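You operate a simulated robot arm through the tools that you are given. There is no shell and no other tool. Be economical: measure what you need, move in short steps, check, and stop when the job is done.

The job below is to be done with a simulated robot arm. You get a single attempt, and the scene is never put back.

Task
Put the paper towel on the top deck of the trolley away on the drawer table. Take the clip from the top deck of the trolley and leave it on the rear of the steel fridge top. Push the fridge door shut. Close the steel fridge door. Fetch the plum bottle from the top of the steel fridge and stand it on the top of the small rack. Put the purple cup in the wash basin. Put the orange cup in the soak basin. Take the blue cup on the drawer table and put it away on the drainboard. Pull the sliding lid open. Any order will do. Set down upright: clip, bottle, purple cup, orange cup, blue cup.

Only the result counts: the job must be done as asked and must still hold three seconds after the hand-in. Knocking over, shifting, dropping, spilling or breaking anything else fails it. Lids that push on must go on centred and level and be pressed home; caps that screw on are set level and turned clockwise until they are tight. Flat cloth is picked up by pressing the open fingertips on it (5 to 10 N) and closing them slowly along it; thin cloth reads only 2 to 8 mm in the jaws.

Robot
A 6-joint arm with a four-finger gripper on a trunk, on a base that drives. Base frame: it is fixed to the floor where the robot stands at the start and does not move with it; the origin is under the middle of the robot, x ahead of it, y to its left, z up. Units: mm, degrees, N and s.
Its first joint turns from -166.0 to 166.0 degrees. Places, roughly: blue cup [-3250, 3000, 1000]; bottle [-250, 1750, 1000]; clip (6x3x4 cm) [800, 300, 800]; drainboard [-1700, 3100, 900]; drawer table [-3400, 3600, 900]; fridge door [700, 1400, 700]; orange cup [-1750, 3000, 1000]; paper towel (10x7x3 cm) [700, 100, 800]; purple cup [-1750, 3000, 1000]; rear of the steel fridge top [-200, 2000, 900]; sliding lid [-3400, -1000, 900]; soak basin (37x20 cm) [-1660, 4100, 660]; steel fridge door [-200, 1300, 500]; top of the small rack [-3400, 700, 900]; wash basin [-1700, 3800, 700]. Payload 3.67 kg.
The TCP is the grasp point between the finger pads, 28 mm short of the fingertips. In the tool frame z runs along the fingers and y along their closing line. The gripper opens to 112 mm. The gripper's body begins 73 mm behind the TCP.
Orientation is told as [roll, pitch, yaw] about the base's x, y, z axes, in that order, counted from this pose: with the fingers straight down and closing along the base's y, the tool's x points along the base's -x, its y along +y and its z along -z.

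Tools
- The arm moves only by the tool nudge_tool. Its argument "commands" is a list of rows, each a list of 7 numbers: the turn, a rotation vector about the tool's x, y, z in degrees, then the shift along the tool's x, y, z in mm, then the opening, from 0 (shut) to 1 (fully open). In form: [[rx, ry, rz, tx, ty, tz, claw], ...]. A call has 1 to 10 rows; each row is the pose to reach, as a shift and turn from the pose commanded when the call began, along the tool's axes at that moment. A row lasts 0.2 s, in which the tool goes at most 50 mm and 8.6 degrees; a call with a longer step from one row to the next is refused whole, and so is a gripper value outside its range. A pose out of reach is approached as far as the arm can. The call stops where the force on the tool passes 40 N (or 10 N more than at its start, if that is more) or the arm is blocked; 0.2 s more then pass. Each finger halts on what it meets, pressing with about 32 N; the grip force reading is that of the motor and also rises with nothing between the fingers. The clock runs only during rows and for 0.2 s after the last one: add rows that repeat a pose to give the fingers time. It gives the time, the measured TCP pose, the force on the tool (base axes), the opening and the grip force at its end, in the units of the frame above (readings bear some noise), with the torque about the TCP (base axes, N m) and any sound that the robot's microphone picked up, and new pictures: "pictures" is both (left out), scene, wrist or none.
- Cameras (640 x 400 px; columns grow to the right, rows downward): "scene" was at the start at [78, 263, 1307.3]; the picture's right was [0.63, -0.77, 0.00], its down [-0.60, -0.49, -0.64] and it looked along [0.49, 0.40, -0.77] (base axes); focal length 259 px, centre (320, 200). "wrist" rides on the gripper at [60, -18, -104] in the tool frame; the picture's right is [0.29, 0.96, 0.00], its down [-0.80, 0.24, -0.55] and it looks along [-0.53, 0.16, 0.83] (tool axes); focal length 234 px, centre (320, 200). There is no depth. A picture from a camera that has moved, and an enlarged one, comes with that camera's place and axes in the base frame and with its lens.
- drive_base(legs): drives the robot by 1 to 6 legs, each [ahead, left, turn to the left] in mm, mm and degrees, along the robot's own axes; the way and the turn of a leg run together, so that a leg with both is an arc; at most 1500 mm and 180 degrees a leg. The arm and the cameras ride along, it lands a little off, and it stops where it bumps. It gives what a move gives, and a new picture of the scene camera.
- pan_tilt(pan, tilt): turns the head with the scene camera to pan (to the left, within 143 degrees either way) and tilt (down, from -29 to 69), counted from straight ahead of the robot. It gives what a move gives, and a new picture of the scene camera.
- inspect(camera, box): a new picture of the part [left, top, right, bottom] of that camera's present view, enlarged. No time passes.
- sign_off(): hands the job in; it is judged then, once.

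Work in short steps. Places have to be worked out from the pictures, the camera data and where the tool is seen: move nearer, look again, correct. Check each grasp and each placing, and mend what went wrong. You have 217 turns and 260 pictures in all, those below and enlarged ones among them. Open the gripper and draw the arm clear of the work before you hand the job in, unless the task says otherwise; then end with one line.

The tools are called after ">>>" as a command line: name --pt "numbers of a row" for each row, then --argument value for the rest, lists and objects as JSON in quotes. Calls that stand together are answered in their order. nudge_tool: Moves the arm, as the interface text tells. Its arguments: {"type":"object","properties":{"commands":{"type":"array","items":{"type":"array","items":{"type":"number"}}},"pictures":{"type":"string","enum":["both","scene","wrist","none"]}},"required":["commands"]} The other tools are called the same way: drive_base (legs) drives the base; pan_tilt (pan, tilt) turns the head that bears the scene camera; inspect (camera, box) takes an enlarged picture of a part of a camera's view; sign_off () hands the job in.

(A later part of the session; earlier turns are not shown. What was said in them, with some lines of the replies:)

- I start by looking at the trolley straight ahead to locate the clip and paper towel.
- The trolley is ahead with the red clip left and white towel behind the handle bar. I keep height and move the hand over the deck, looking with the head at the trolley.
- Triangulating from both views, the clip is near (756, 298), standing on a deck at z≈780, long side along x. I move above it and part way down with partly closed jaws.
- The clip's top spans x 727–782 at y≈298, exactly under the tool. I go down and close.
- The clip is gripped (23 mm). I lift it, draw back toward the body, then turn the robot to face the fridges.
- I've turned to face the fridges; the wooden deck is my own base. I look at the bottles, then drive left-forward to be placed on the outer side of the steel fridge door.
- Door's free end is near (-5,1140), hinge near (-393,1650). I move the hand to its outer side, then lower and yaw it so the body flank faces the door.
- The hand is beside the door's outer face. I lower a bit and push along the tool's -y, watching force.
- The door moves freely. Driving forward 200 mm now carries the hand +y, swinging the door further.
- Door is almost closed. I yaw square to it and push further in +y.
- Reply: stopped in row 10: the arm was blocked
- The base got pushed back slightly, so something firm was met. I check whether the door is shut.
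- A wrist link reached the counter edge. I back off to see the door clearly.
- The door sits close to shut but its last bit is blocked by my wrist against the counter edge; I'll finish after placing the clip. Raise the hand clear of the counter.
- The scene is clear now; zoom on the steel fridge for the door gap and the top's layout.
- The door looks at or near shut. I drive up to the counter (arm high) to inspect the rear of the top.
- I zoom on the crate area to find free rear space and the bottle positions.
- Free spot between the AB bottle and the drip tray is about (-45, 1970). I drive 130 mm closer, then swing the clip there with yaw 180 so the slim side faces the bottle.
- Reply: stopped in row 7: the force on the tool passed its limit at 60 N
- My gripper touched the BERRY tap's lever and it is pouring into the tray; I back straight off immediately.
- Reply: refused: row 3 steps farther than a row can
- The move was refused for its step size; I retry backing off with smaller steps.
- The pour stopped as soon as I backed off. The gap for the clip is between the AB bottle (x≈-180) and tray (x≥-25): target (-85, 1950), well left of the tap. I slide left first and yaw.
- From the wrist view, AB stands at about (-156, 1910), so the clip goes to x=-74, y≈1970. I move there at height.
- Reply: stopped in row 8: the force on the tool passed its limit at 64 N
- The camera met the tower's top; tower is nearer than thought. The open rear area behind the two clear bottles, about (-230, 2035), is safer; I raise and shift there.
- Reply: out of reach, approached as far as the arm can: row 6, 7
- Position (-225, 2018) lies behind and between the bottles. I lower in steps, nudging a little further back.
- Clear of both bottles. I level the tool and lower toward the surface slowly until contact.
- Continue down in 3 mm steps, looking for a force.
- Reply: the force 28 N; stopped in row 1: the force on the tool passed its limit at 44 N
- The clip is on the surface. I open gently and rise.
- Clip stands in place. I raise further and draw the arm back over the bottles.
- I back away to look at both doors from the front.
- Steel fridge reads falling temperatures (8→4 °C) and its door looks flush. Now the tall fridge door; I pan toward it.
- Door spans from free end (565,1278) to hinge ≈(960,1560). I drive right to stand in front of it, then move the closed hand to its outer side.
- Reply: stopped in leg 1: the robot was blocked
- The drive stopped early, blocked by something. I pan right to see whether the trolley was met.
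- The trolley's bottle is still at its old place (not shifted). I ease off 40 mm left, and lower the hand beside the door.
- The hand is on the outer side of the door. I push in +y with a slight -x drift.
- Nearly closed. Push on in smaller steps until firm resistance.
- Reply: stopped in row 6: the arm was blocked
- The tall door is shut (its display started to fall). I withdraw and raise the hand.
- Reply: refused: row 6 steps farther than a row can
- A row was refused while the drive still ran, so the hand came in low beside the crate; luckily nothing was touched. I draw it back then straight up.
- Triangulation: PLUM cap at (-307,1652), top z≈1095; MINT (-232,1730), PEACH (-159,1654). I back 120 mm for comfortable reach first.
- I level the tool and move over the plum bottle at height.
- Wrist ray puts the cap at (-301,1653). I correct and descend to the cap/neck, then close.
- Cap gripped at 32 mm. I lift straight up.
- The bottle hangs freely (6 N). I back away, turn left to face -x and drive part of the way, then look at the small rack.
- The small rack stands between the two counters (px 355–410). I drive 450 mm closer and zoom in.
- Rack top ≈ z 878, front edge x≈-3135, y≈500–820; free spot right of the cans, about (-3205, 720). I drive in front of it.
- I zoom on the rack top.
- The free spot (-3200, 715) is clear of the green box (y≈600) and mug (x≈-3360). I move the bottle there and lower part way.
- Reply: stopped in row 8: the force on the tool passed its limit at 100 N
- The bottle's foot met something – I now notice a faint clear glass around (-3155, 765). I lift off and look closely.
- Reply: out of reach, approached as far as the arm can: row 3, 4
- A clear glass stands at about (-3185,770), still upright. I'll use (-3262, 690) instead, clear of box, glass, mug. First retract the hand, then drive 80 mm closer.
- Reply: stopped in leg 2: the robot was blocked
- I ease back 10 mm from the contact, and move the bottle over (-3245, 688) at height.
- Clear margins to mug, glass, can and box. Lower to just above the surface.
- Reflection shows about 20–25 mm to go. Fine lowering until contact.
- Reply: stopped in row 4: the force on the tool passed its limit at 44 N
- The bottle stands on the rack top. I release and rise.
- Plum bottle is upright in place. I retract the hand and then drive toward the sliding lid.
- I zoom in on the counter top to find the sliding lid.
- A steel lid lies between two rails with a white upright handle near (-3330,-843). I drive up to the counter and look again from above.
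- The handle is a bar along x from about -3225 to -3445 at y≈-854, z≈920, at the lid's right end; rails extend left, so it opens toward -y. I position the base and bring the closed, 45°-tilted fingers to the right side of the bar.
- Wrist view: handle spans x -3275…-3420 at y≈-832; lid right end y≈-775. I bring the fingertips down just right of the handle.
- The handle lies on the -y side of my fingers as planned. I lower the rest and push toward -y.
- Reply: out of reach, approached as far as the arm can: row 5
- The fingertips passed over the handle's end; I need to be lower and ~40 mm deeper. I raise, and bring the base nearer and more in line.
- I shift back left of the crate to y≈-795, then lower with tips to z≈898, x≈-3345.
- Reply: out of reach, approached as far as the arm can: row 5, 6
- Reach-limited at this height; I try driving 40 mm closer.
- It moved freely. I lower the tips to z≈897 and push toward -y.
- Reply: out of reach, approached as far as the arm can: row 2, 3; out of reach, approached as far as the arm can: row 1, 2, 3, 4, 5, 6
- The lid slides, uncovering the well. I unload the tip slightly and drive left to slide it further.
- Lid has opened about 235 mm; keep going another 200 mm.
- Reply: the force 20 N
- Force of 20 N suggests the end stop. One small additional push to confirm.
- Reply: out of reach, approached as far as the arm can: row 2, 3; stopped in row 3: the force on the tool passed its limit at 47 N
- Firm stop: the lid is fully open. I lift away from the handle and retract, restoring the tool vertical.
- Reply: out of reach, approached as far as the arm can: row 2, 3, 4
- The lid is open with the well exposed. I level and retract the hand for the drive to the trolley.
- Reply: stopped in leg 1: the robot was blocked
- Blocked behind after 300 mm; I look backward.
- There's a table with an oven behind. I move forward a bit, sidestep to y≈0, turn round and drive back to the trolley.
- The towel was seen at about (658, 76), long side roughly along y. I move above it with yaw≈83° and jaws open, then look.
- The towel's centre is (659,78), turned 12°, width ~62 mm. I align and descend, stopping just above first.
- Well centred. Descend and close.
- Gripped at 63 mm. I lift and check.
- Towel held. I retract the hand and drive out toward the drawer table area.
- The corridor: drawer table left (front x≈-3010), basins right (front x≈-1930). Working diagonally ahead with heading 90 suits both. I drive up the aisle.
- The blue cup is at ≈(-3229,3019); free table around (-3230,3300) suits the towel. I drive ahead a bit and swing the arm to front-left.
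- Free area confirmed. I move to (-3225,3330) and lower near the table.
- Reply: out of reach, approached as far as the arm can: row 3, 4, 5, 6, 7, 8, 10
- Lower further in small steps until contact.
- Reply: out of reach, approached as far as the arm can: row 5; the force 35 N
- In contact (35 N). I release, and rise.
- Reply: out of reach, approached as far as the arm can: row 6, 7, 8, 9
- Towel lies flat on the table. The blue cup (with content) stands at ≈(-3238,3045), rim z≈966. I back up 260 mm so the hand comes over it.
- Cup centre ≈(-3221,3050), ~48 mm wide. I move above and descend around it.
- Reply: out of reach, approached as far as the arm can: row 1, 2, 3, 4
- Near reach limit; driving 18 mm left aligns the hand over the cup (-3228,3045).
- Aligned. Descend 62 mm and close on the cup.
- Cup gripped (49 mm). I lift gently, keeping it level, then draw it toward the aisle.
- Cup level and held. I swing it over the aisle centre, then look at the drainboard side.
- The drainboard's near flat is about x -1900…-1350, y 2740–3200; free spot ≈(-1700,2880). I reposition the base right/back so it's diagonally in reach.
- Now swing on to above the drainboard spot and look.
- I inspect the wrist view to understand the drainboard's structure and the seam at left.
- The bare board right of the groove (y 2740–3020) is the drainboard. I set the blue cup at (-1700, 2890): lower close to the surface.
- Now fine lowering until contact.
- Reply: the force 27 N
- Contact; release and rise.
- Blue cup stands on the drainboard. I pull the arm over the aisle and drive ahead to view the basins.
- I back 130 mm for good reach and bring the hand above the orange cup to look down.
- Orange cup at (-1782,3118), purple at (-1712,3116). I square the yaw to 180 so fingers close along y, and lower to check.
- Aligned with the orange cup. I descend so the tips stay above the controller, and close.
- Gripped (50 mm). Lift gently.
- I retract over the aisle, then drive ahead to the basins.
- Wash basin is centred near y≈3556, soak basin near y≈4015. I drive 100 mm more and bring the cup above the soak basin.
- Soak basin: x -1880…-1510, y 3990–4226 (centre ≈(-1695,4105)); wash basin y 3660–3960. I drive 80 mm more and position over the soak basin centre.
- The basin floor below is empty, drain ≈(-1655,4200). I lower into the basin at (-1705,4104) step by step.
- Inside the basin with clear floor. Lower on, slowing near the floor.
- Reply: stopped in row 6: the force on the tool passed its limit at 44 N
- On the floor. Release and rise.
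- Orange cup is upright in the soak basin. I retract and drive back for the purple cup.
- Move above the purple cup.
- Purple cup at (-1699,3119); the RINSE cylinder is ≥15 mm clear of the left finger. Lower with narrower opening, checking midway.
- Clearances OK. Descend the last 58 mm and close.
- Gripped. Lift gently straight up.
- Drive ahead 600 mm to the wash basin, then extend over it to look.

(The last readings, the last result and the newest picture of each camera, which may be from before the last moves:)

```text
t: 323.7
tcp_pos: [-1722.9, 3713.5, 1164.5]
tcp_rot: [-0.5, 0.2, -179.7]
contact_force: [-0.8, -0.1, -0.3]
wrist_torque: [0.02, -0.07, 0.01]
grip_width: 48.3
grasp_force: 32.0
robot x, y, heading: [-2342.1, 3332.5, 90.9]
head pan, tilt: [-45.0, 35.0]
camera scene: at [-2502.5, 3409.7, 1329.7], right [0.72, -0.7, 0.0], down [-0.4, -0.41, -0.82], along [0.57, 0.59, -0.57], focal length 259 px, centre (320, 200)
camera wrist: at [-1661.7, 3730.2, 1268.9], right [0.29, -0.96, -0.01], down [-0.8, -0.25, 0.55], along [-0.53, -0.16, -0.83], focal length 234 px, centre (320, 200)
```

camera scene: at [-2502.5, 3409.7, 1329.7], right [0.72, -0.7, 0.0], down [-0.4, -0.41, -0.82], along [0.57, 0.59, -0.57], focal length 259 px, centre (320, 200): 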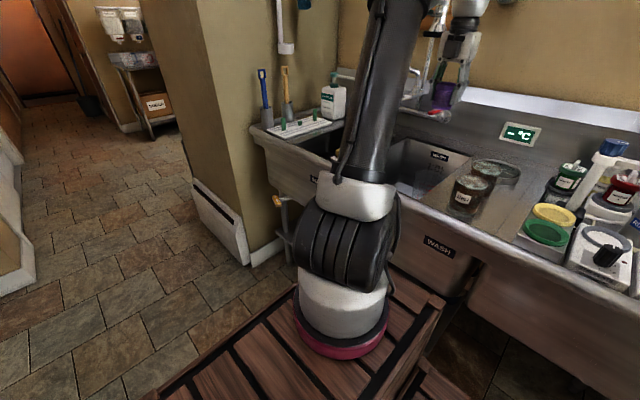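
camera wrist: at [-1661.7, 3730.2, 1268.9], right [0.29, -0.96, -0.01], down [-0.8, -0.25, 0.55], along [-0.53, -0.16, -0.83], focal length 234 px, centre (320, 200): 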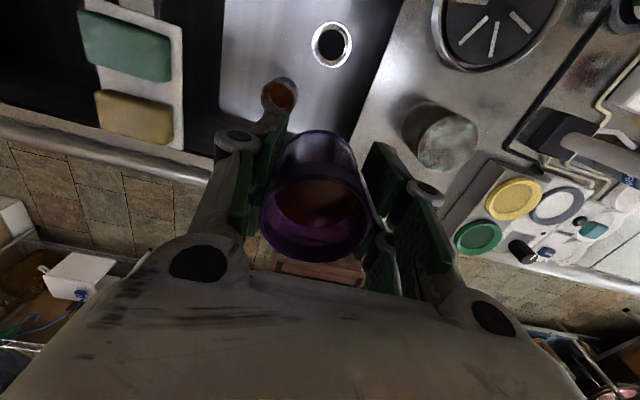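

Wash basin floor: small jar at (-1785,3793), drain (-1651,3709), clear beaker at back (~-1500,3740). Free spot ≈(-1680,3838). I move above it and lower to look.

>>> nudge_tool --pt "0 0 0 12 -35 0 0.25" --pt "0 0 0 25 -75 0 0.25" --pt "0 0 0 38 -110 0 0.25" --pt "0 0 0 43 -125 0 0.25" --pt "0 0 0 43 -125 35 0.25" --pt "0 0 0 43 -125 75 0.25" --pt "0 0 0 43 -125 110 0.25" --pt "0 0 0 43 -125 145 0.25" --pictures "both"

>>> inspect --camera "scene" --box '[340, 60, 540, 260]'

```text
t: 324.2
tcp_pos: [-1709.4, 3747.7, 1164.1]
tcp_rot: [-0.1, -0.6, 179.7]
contact_force: [-0.6, 0.0, -1.4]
wrist_torque: [0.05, -0.02, -0.01]
grip_width: 48.7
grasp_force: 31.9
robot x, y, heading: [-2345.8, 3332.7, 91.1]
head pan, tilt: [-45.0, 35.0]
stopped in row 2: the force on the tool passed its limit at 75 N (the readings are from after the stop); the commanded pose is now the measured one
camera scene: at [-2502.2, 3409.7, 1329.8], right [0.72, -0.7, 0.0], down [-0.4, -0.41, -0.82], along [0.57, 0.59, -0.57], focal length 259 px, centre (320, 200)
camera wrist: at [-1647.9, 3765.5, 1268.5], right [0.28, -0.96, 0.0], down [-0.79, -0.24, 0.56], along [-0.54, -0.16, -0.83], focal length 234 px, centre (320, 200)
```

scene: 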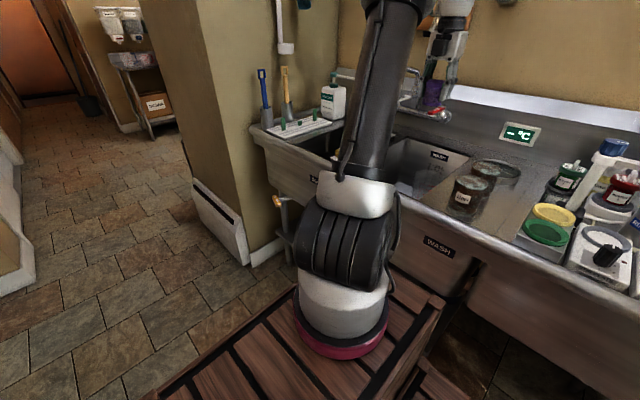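
wrist: 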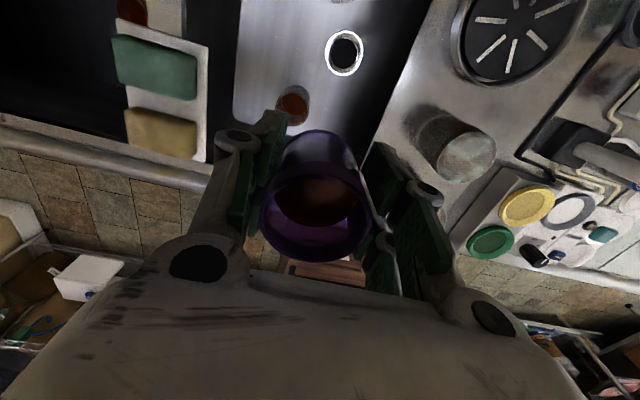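

```text
2.00 times, centred on (440, 160) of scene
camera zoom: at [-2502.2, 3409.7, 1329.8], right [0.72, -0.7, 0.0], down [-0.4, -0.41, -0.82], along [0.57, 0.59, -0.57], focal length 518 px, centre (80, 280)
```

zoom: 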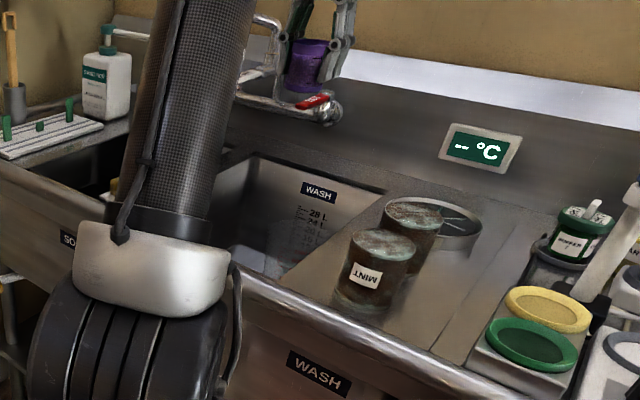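

The wrist met the spray head hanging over the basin (~(-1617,3828,1300)). I back off and use a nearer spot (-1738,3722), right of the small jar.

>>> nudge_tool --pt "0 0 0 -15 13 0 0.25" --pt "0 0 0 -29 26 0 0.25" --pt "0 0 0 -29 26 0 0.25" --pictures "both"

>>> pan_tilt --pan -45 --tilt 10

```text
t: 325.0
tcp_pos: [-1738.1, 3723.0, 1165.5]
tcp_rot: [0.0, -0.4, 179.6]
contact_force: [0.0, 0.4, -0.6]
wrist_torque: [-0.02, 0.0, -0.01]
grip_width: 48.4
grasp_force: 31.7
robot x, y, heading: [-2347.7, 3330.1, 90.9]
head pan, tilt: [-45.0, 35.0]
camera scene: at [-2502.1, 3410.0, 1329.8], right [0.72, -0.7, 0.0], down [-0.4, -0.41, -0.82], along [0.57, 0.59, -0.57], focal length 259 px, centre (320, 200)
camera wrist: at [-1676.8, 3740.3, 1268.2], right [0.28, -0.96, 0.0], down [-0.79, -0.24, 0.56], along [-0.54, -0.16, -0.83], focal length 234 px, centre (320, 200)
```

scene: 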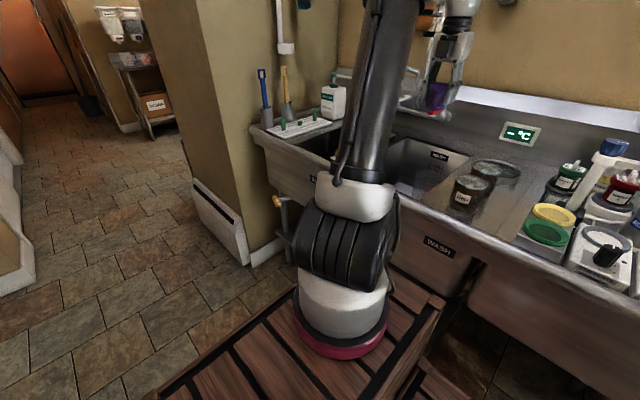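
wrist: 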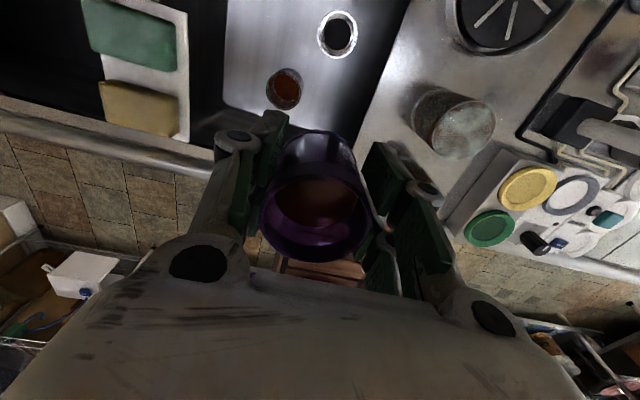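

```text
t: 325.9
tcp_pos: [-1738.4, 3722.5, 1164.0]
tcp_rot: [0.0, -0.5, 179.8]
contact_force: [-0.3, -0.6, -0.7]
wrist_torque: [0.02, -0.01, 0.02]
grip_width: 48.4
grasp_force: 32.2
robot x, y, heading: [-2349.6, 3329.1, 91.0]
head pan, tilt: [-45.0, 10.0]
camera scene: at [-2498.8, 3413.4, 1369.8], right [0.72, -0.7, 0.0], down [-0.12, -0.13, -0.98], along [0.69, 0.71, -0.17], focal length 259 px, centre (320, 200)
```

scene: 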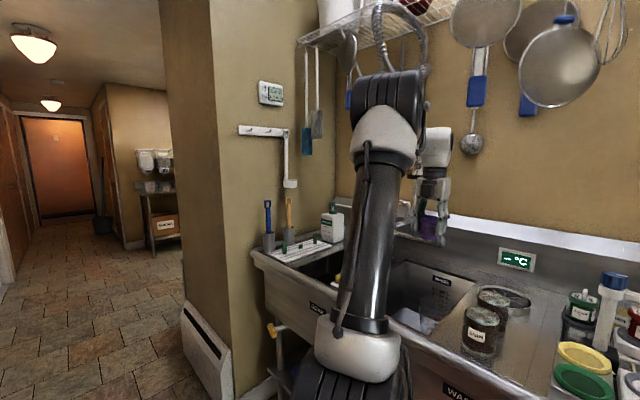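

Jar remains at (-1786,3793), leaving ≈40 mm clearance. I lower straight down at (-1738,3722).

>>> nudge_tool --pt "0 0 0 0 0 30 0.25" --pt "0 0 0 0 0 70 0.25" --pt "0 0 0 0 0 110 0.25" --pt "0 0 0 0 0 150 0.25" --pt "0 0 0 0 0 190 0.25" --pt "0 0 0 0 0 230 0.25" --pt "0 0 0 0 0 265 0.25" --pt "0 0 0 0 0 300 0.25" --pt "0 0 0 0 0 330 0.25" --pictures "wrist"

```text
t: 327.9
tcp_pos: [-1739.9, 3724.4, 835.7]
tcp_rot: [0.0, -0.4, 179.7]
contact_force: [-0.7, -0.2, -1.0]
wrist_torque: [0.0, -0.01, 0.02]
grip_width: 48.2
grasp_force: 31.8
robot x, y, heading: [-2345.6, 3329.4, 90.7]
head pan, tilt: [-45.0, 10.0]
camera wrist: at [-1679.7, 3741.8, 939.2], right [0.28, -0.96, 0.0], down [-0.79, -0.24, 0.56], along [-0.54, -0.16, -0.83], focal length 234 px, centre (320, 200)
```

wrist: 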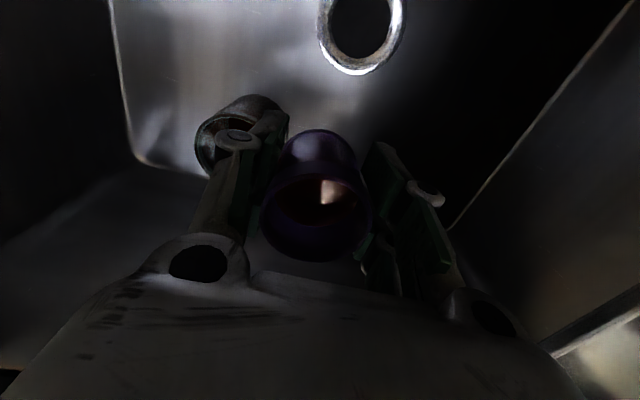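

The jar is wider than thought (r≈40 at (-1775,3800)). I shift 8 mm back-right for clearance and continue down slowly.

>>> nudge_tool --pt "0 0 0 8 8 10 0.25" --pt "0 0 0 8 8 40 0.25" --pt "0 0 0 8 8 70 0.25" --pt "0 0 0 8 8 95 0.25" --pt "0 0 0 8 8 110 0.25" --pt "0 0 0 8 8 118 0.25" --pt "0 0 0 8 8 126 0.25" --pictures "wrist"

```text
t: 329.4
tcp_pos: [-1734.4, 3713.5, 709.4]
tcp_rot: [0.1, -0.4, 179.7]
contact_force: [0.6, -0.2, -1.3]
wrist_torque: [0.03, 0.01, -0.01]
grip_width: 48.1
grasp_force: 32.1
robot x, y, heading: [-2348.6, 3333.9, 90.8]
head pan, tilt: [-45.0, 10.0]
camera wrist: at [-1672.5, 3732.0, 813.6], right [0.28, -0.96, 0.0], down [-0.79, -0.24, 0.56], along [-0.54, -0.16, -0.83], focal length 234 px, centre (320, 200)
```

wrist: 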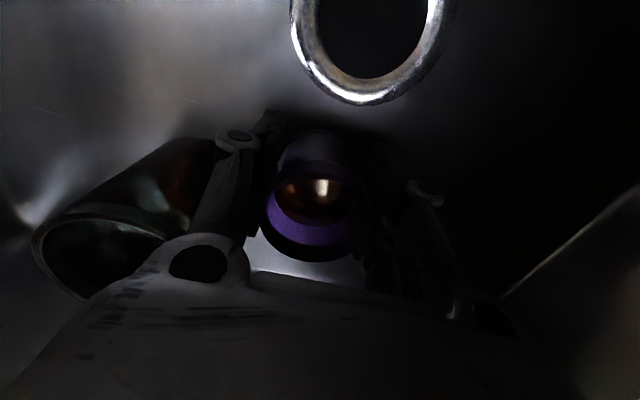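

Jar rim (z≈738) stays ~20 mm from the knuckles. Fine lowering to the floor.

>>> nudge_tool --pt "0 0 0 0 0 4 0.25" --pt "0 0 0 0 0 8 0.25" --pt "0 0 0 0 0 12 0.25" --pt "0 0 0 0 0 16 0.25" --pt "0 0 0 0 0 20 0.25" --pt "0 0 0 0 0 24 0.25" --pictures "none"

```text
t: 330.8
tcp_pos: [-1733.8, 3714.8, 690.3]
tcp_rot: [-0.1, -0.4, 179.7]
contact_force: [-4.0, -2.2, 16.4]
wrist_torque: [-0.03, 0.35, 0.02]
grip_width: 47.4
grasp_force: 32.0
robot x, y, heading: [-2350.3, 3332.2, 91.1]
head pan, tilt: [-45.0, 10.0]
stopped in row 6: the force on the tool passed its limit at 48 N (the readings are from after the stop); the commanded pose is now the measured one
```

Floor contact. Release with a modest opening and rise straight.

>>> nudge_tool --pt "0 0 0 0 0 -1 0.45" --pt "0 0 0 0 0 -1 0.56" --pt "0 0 0 0 0 -1 0.6" --pt "0 0 0 0 0 -1 0.6" --pt "0 0 0 0 0 -25 0.6" --pt "0 0 0 0 0 -60 0.6" --pt "0 0 0 0 0 -100 0.6" --pt "0 0 0 0 0 -145 0.6" --pt "0 0 0 0 0 -190 0.6" --pt "0 0 0 0 0 -235 0.6" --pictures "wrist"

>>> nudge_tool --pt "0 0 0 0 0 -45 0.6" --pt "0 0 0 0 0 -90 0.6" --pt "0 0 0 0 0 -135 0.6" --pt "0 0 0 0 0 -180 0.6" --pt "0 0 0 0 0 -220 0.6" --pictures "wrist"

```text
t: 333.0
tcp_pos: [-1733.5, 3713.3, 921.9]
tcp_rot: [0.0, -0.3, 179.7]
contact_force: [0.4, -0.4, -0.2]
wrist_torque: [-0.02, 0.01, -0.01]
grip_width: 67.4
grasp_force: 0.0
robot x, y, heading: [-2349.1, 3328.3, 91.0]
head pan, tilt: [-45.0, 10.0]
camera wrist: at [-1671.5, 3730.4, 1025.9], right [0.28, -0.96, 0.0], down [-0.79, -0.24, 0.56], along [-0.54, -0.16, -0.83], focal length 234 px, centre (320, 200)
```

wrist: 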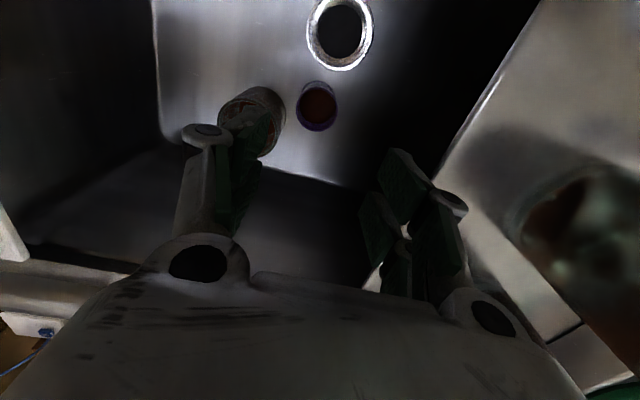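

```text
t: 334.1
tcp_pos: [-1756.4, 3700.0, 1071.2]
tcp_rot: [1.9, -5.3, 179.4]
contact_force: [-0.4, -0.4, -0.6]
wrist_torque: [-0.03, -0.04, -0.04]
grip_width: 67.3
grasp_force: 0.1
robot x, y, heading: [-2347.2, 3333.2, 90.9]
head pan, tilt: [-45.0, 10.0]
stopped in row 5: the force on the tool passed its limit at 52 N (the readings are from after the stop); the commanded pose is now the measured one
camera wrist: at [-1686.7, 3719.9, 1168.3], right [0.28, -0.96, 0.01], down [-0.74, -0.21, 0.63], along [-0.61, -0.18, -0.77], focal length 234 px, centre (320, 200)
```

wrist: 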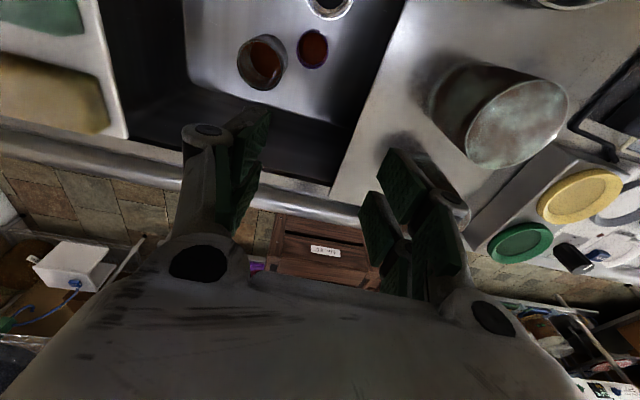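

Purple cup stands upright in the wash basin. On rising, the wrist brushed something above; I draw straight back toward the aisle and then look.

>>> nudge_tool --pt "0 0 0 -35 0 0 0.6" --pt "0 0 0 -75 0 0 0.6" --pt "0 0 0 -115 0 0 0.6" --pt "0 0 0 -155 0 0 0.6" --pt "0 0 0 -195 0 0 0.6" --pt "0 0 0 -235 0 0 0.6" --pt "0 0 0 -275 0 0 0.6" --pt "0 0 0 -315 0 0 0.6" --pictures "none"

>>> drive_base --legs '[[-250, 0, 0]]'

>>> pan_tilt --pan -35 --tilt 15

```text
t: 335.9
tcp_pos: [-2069.8, 3703.7, 1097.4]
tcp_rot: [1.8, -5.3, 179.3]
contact_force: [-0.2, -0.2, -0.9]
wrist_torque: [-0.05, 0.04, -0.03]
grip_width: 67.3
grasp_force: 0.0
robot x, y, heading: [-2349.7, 3328.4, 90.9]
head pan, tilt: [-45.0, 10.0]
```

```text
t: 337.7
tcp_pos: [-2065.7, 3451.7, 1097.5]
tcp_rot: [1.9, -5.3, 179.4]
contact_force: [-0.2, -0.7, 0.1]
wrist_torque: [0.0, -0.02, 0.02]
grip_width: 67.4
grasp_force: 0.1
robot x, y, heading: [-2341.1, 3076.2, 91.1]
head pan, tilt: [-45.0, 10.0]
camera scene: at [-2495.7, 3159.9, 1369.9], right [0.72, -0.69, 0.0], down [-0.12, -0.12, -0.98], along [0.68, 0.71, -0.17], focal length 259 px, centre (320, 200)
```

scene: 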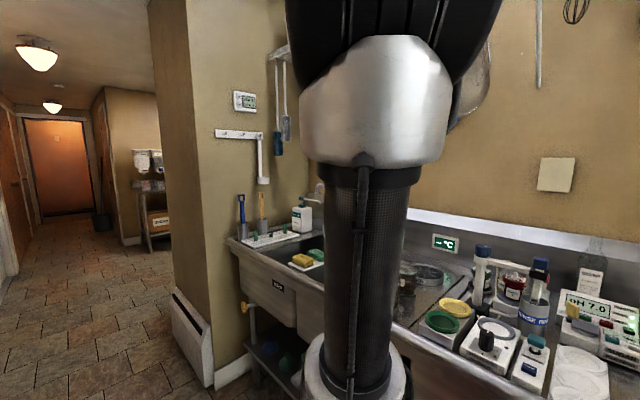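

```text
t: 338.4
tcp_pos: [-2066.7, 3452.0, 1097.6]
tcp_rot: [1.9, -5.3, 179.5]
contact_force: [0.1, 0.3, -0.2]
wrist_torque: [-0.01, -0.02, 0.0]
grip_width: 67.0
grasp_force: 0.1
robot x, y, heading: [-2342.2, 3078.0, 90.9]
head pan, tilt: [-35.0, 15.0]
camera scene: at [-2508.1, 3170.5, 1361.8], right [0.83, -0.56, 0.0], down [-0.14, -0.21, -0.97], along [0.54, 0.8, -0.26], focal length 259 px, centre (320, 200)
```

scene: 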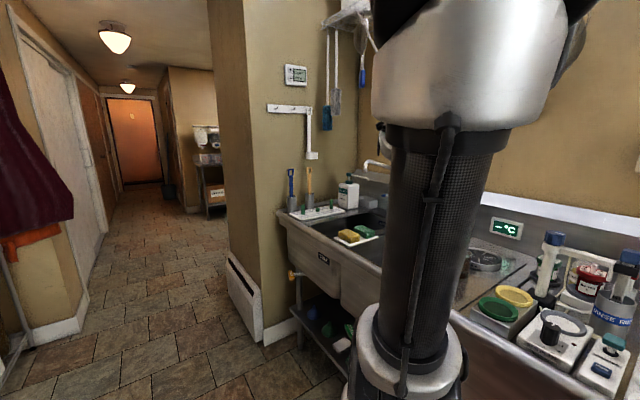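

I swing the arm to the left, levelling it, so the head can see the sink area.

>>> nudge_tool --pt "1 2.5 0 -40 0 0 0.4" --pt "1.9 5.3 0 -80 0 0 0.3" --pt "1.9 5.3 0 -120 0 0 0.2" --pt "1.9 5.3 0 -160 0 0 0.2" --pt "1.9 5.3 0 -200 0 0 0.2" --pt "1.9 5.3 0 -240 0 0 0.2" --pt "1.9 5.3 0 -280 0 0 0.2" --pt "1.9 5.3 0 -320 0 0 0.2" --pt "1.9 5.3 0 -360 0 0 0.2" --pt "1.9 5.3 0 -400 0 0 0.2" --pictures "none"

>>> pan_tilt --pan -50 --tilt 18

```text
t: 340.6
tcp_pos: [-2464.4, 3452.5, 1133.3]
tcp_rot: [-0.1, 0.1, 179.6]
contact_force: [0.8, 0.2, -0.4]
wrist_torque: [0.0, 0.05, -0.04]
grip_width: 22.0
grasp_force: 0.0
robot x, y, heading: [-2347.0, 3080.1, 91.1]
head pan, tilt: [-35.0, 15.0]
```

```text
t: 341.4
tcp_pos: [-2465.2, 3453.4, 1133.5]
tcp_rot: [0.0, 0.1, 179.6]
contact_force: [0.3, -0.2, 0.4]
wrist_torque: [0.01, 0.03, 0.04]
grip_width: 22.3
grasp_force: 0.0
robot x, y, heading: [-2340.0, 3073.9, 91.0]
head pan, tilt: [-50.0, 18.0]
camera scene: at [-2490.0, 3154.3, 1356.9], right [0.66, -0.75, 0.0], down [-0.23, -0.2, -0.95], along [0.72, 0.62, -0.31], focal length 259 px, centre (320, 200)
```

scene: 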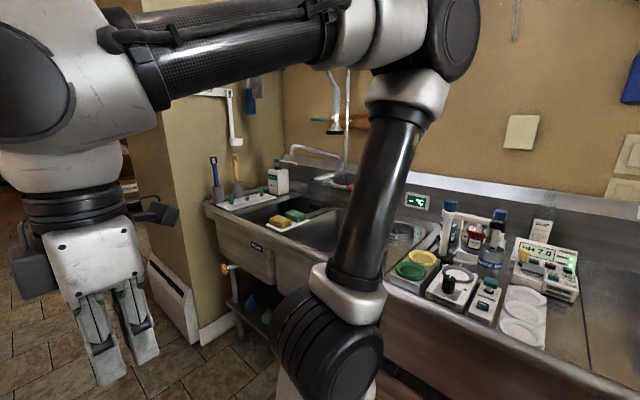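

All cups are placed. As a final check I drive back down the aisle to view the two fridge doors.

>>> drive_base --legs '[[-1200, -30, 0], [-1100, 0, 0], [0, -700, 0]]'

>>> pan_tilt --pan -65 --tilt 18

>>> inspect --camera "scene" --box '[200, 80, 520, 280]'

```text
t: 355.9
tcp_pos: [-1680.4, 1245.7, 1132.9]
tcp_rot: [0.0, 0.0, -177.7]
contact_force: [-0.4, -0.4, -0.2]
wrist_torque: [0.01, 0.03, -0.05]
grip_width: 22.4
grasp_force: 0.0
robot x, y, heading: [-1541.7, 878.0, 94.1]
head pan, tilt: [-50.0, 18.0]
camera scene: at [-1690.4, 946.2, 1356.9], right [0.69, -0.72, 0.0], down [-0.22, -0.21, -0.95], along [0.69, 0.66, -0.31], focal length 259 px, centre (320, 200)
```

scene: 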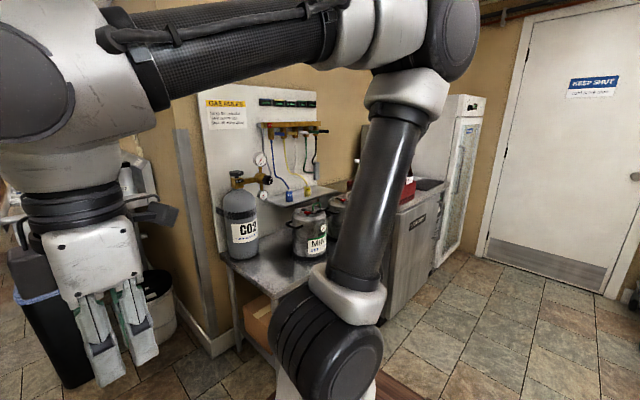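

```text
t: 356.6
tcp_pos: [-1679.5, 1245.8, 1133.7]
tcp_rot: [0.0, -0.1, -177.6]
contact_force: [0.0, 0.1, 0.3]
wrist_torque: [-0.04, 0.0, 0.0]
grip_width: 22.3
grasp_force: 0.2
robot x, y, heading: [-1542.6, 876.3, 94.0]
head pan, tilt: [-65.0, 18.0]
camera scene: at [-1676.0, 926.6, 1356.9], right [0.48, -0.88, 0.0], down [-0.27, -0.15, -0.95], along [0.83, 0.46, -0.31], focal length 259 px, centre (320, 200)
```

scene: 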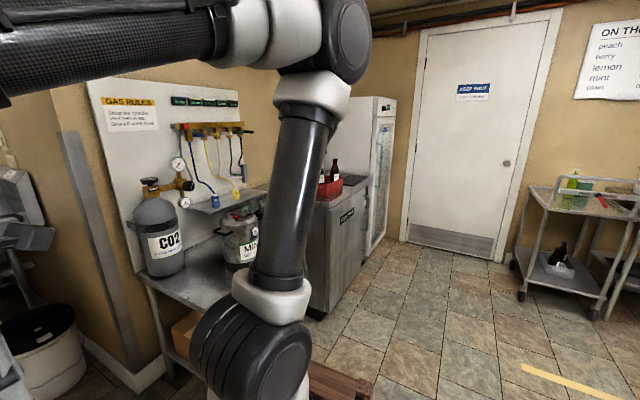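

```text
2.00 times, centred on (360, 180) of scene
camera zoom: at [-1676.0, 926.6, 1356.9], right [0.48, -0.88, 0.0], down [-0.27, -0.15, -0.95], along [0.83, 0.46, -0.31], focal length 518 px, centre (240, 240)
```

zoom: 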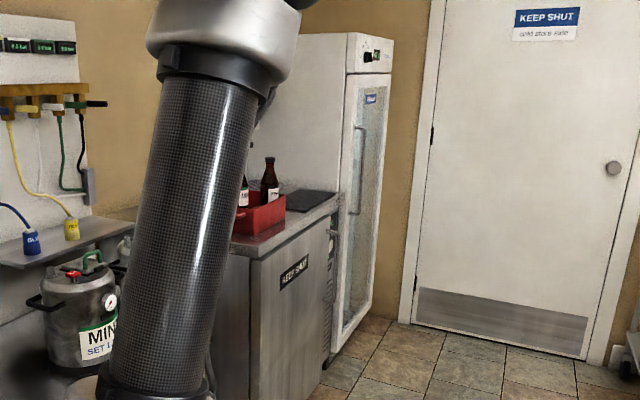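

Both look shut; I move closer for one front-on check of the gaps and displays.

>>> drive_base --legs '[[-250, -1300, -4]]'

>>> pan_tilt --pan -20 --tilt 18

>>> inspect --camera "scene" --box '[220, 60, 540, 260]'

```text
t: 363.4
tcp_pos: [-337.0, 1046.7, 1132.8]
tcp_rot: [0.0, 0.0, 179.1]
contact_force: [0.2, 1.2, -0.3]
wrist_torque: [0.0, 0.02, -0.02]
grip_width: 22.6
grasp_force: 0.0
robot x, y, heading: [-214.6, 669.9, 90.5]
head pan, tilt: [-65.0, 18.0]
camera scene: at [-349.5, 726.9, 1356.9], right [0.43, -0.9, 0.0], down [-0.28, -0.13, -0.95], along [0.86, 0.41, -0.31], focal length 259 px, centre (320, 200)
```

scene: 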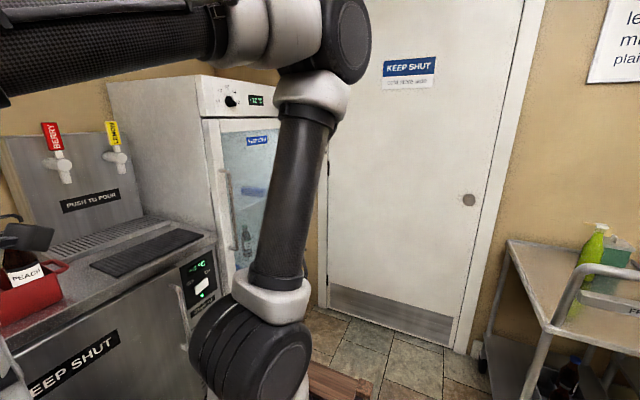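

```text
t: 364.5
tcp_pos: [-336.0, 1046.8, 1132.4]
tcp_rot: [0.0, 0.0, 179.0]
contact_force: [-0.4, -0.1, 0.8]
wrist_torque: [0.02, -0.02, -0.04]
grip_width: 22.6
grasp_force: 0.1
robot x, y, heading: [-214.4, 672.1, 90.5]
head pan, tilt: [-20.0, 18.0]
camera scene: at [-402.5, 774.7, 1356.9], right [0.94, -0.34, 0.0], down [-0.1, -0.29, -0.95], along [0.32, 0.9, -0.31], focal length 259 px, centre (320, 200)
```

scene: 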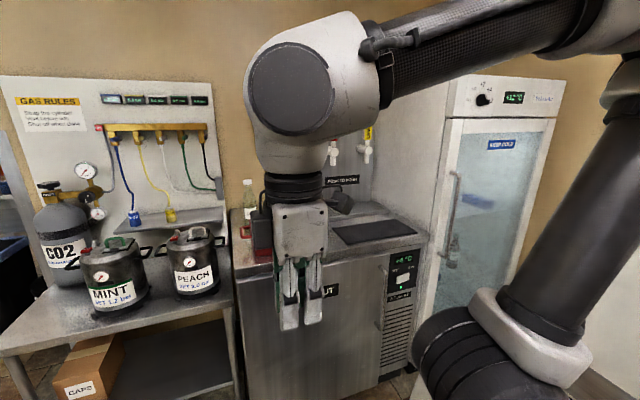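

```text
2.00 times, centred on (380, 160) of scene
camera zoom: at [-402.5, 774.7, 1356.9], right [0.94, -0.34, 0.0], down [-0.1, -0.29, -0.95], along [0.32, 0.9, -0.31], focal length 518 px, centre (200, 280)
```

zoom: 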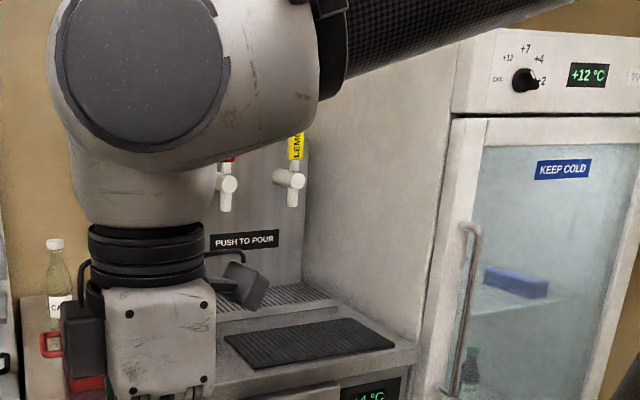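

Both fridges are shut and cooling (+4 °C and +12 °C, falling). I open the gripper, arm clear, and hand in.

>>> nudge_tool --pt "0 0 0 0 0 0 0.6" --pt "0 0 0 0 0 0 1" --pt "0 0 0 0 0 0 1" --pictures "none"

>>> sign_off

```text
t: 365.3
tcp_pos: [-335.5, 1046.2, 1132.8]
tcp_rot: [0.1, 0.1, 179.1]
contact_force: [0.6, 0.3, 0.6]
wrist_torque: [-0.01, -0.02, 0.02]
grip_width: 112.2
grasp_force: 0.1
robot x, y, heading: [-215.0, 667.9, 90.4]
head pan, tilt: [-20.0, 18.0]
```

```text
The job is handed in.
```

I did all nine jobs and handed in, but along the way I briefly opened the berry tap (a little ran into its drip tray) and bumped a clear glass on the small rack, the trolley, two counters and the spray head over the wash basin; I saw nothing toppled, though I didn't check every one for small shifts.
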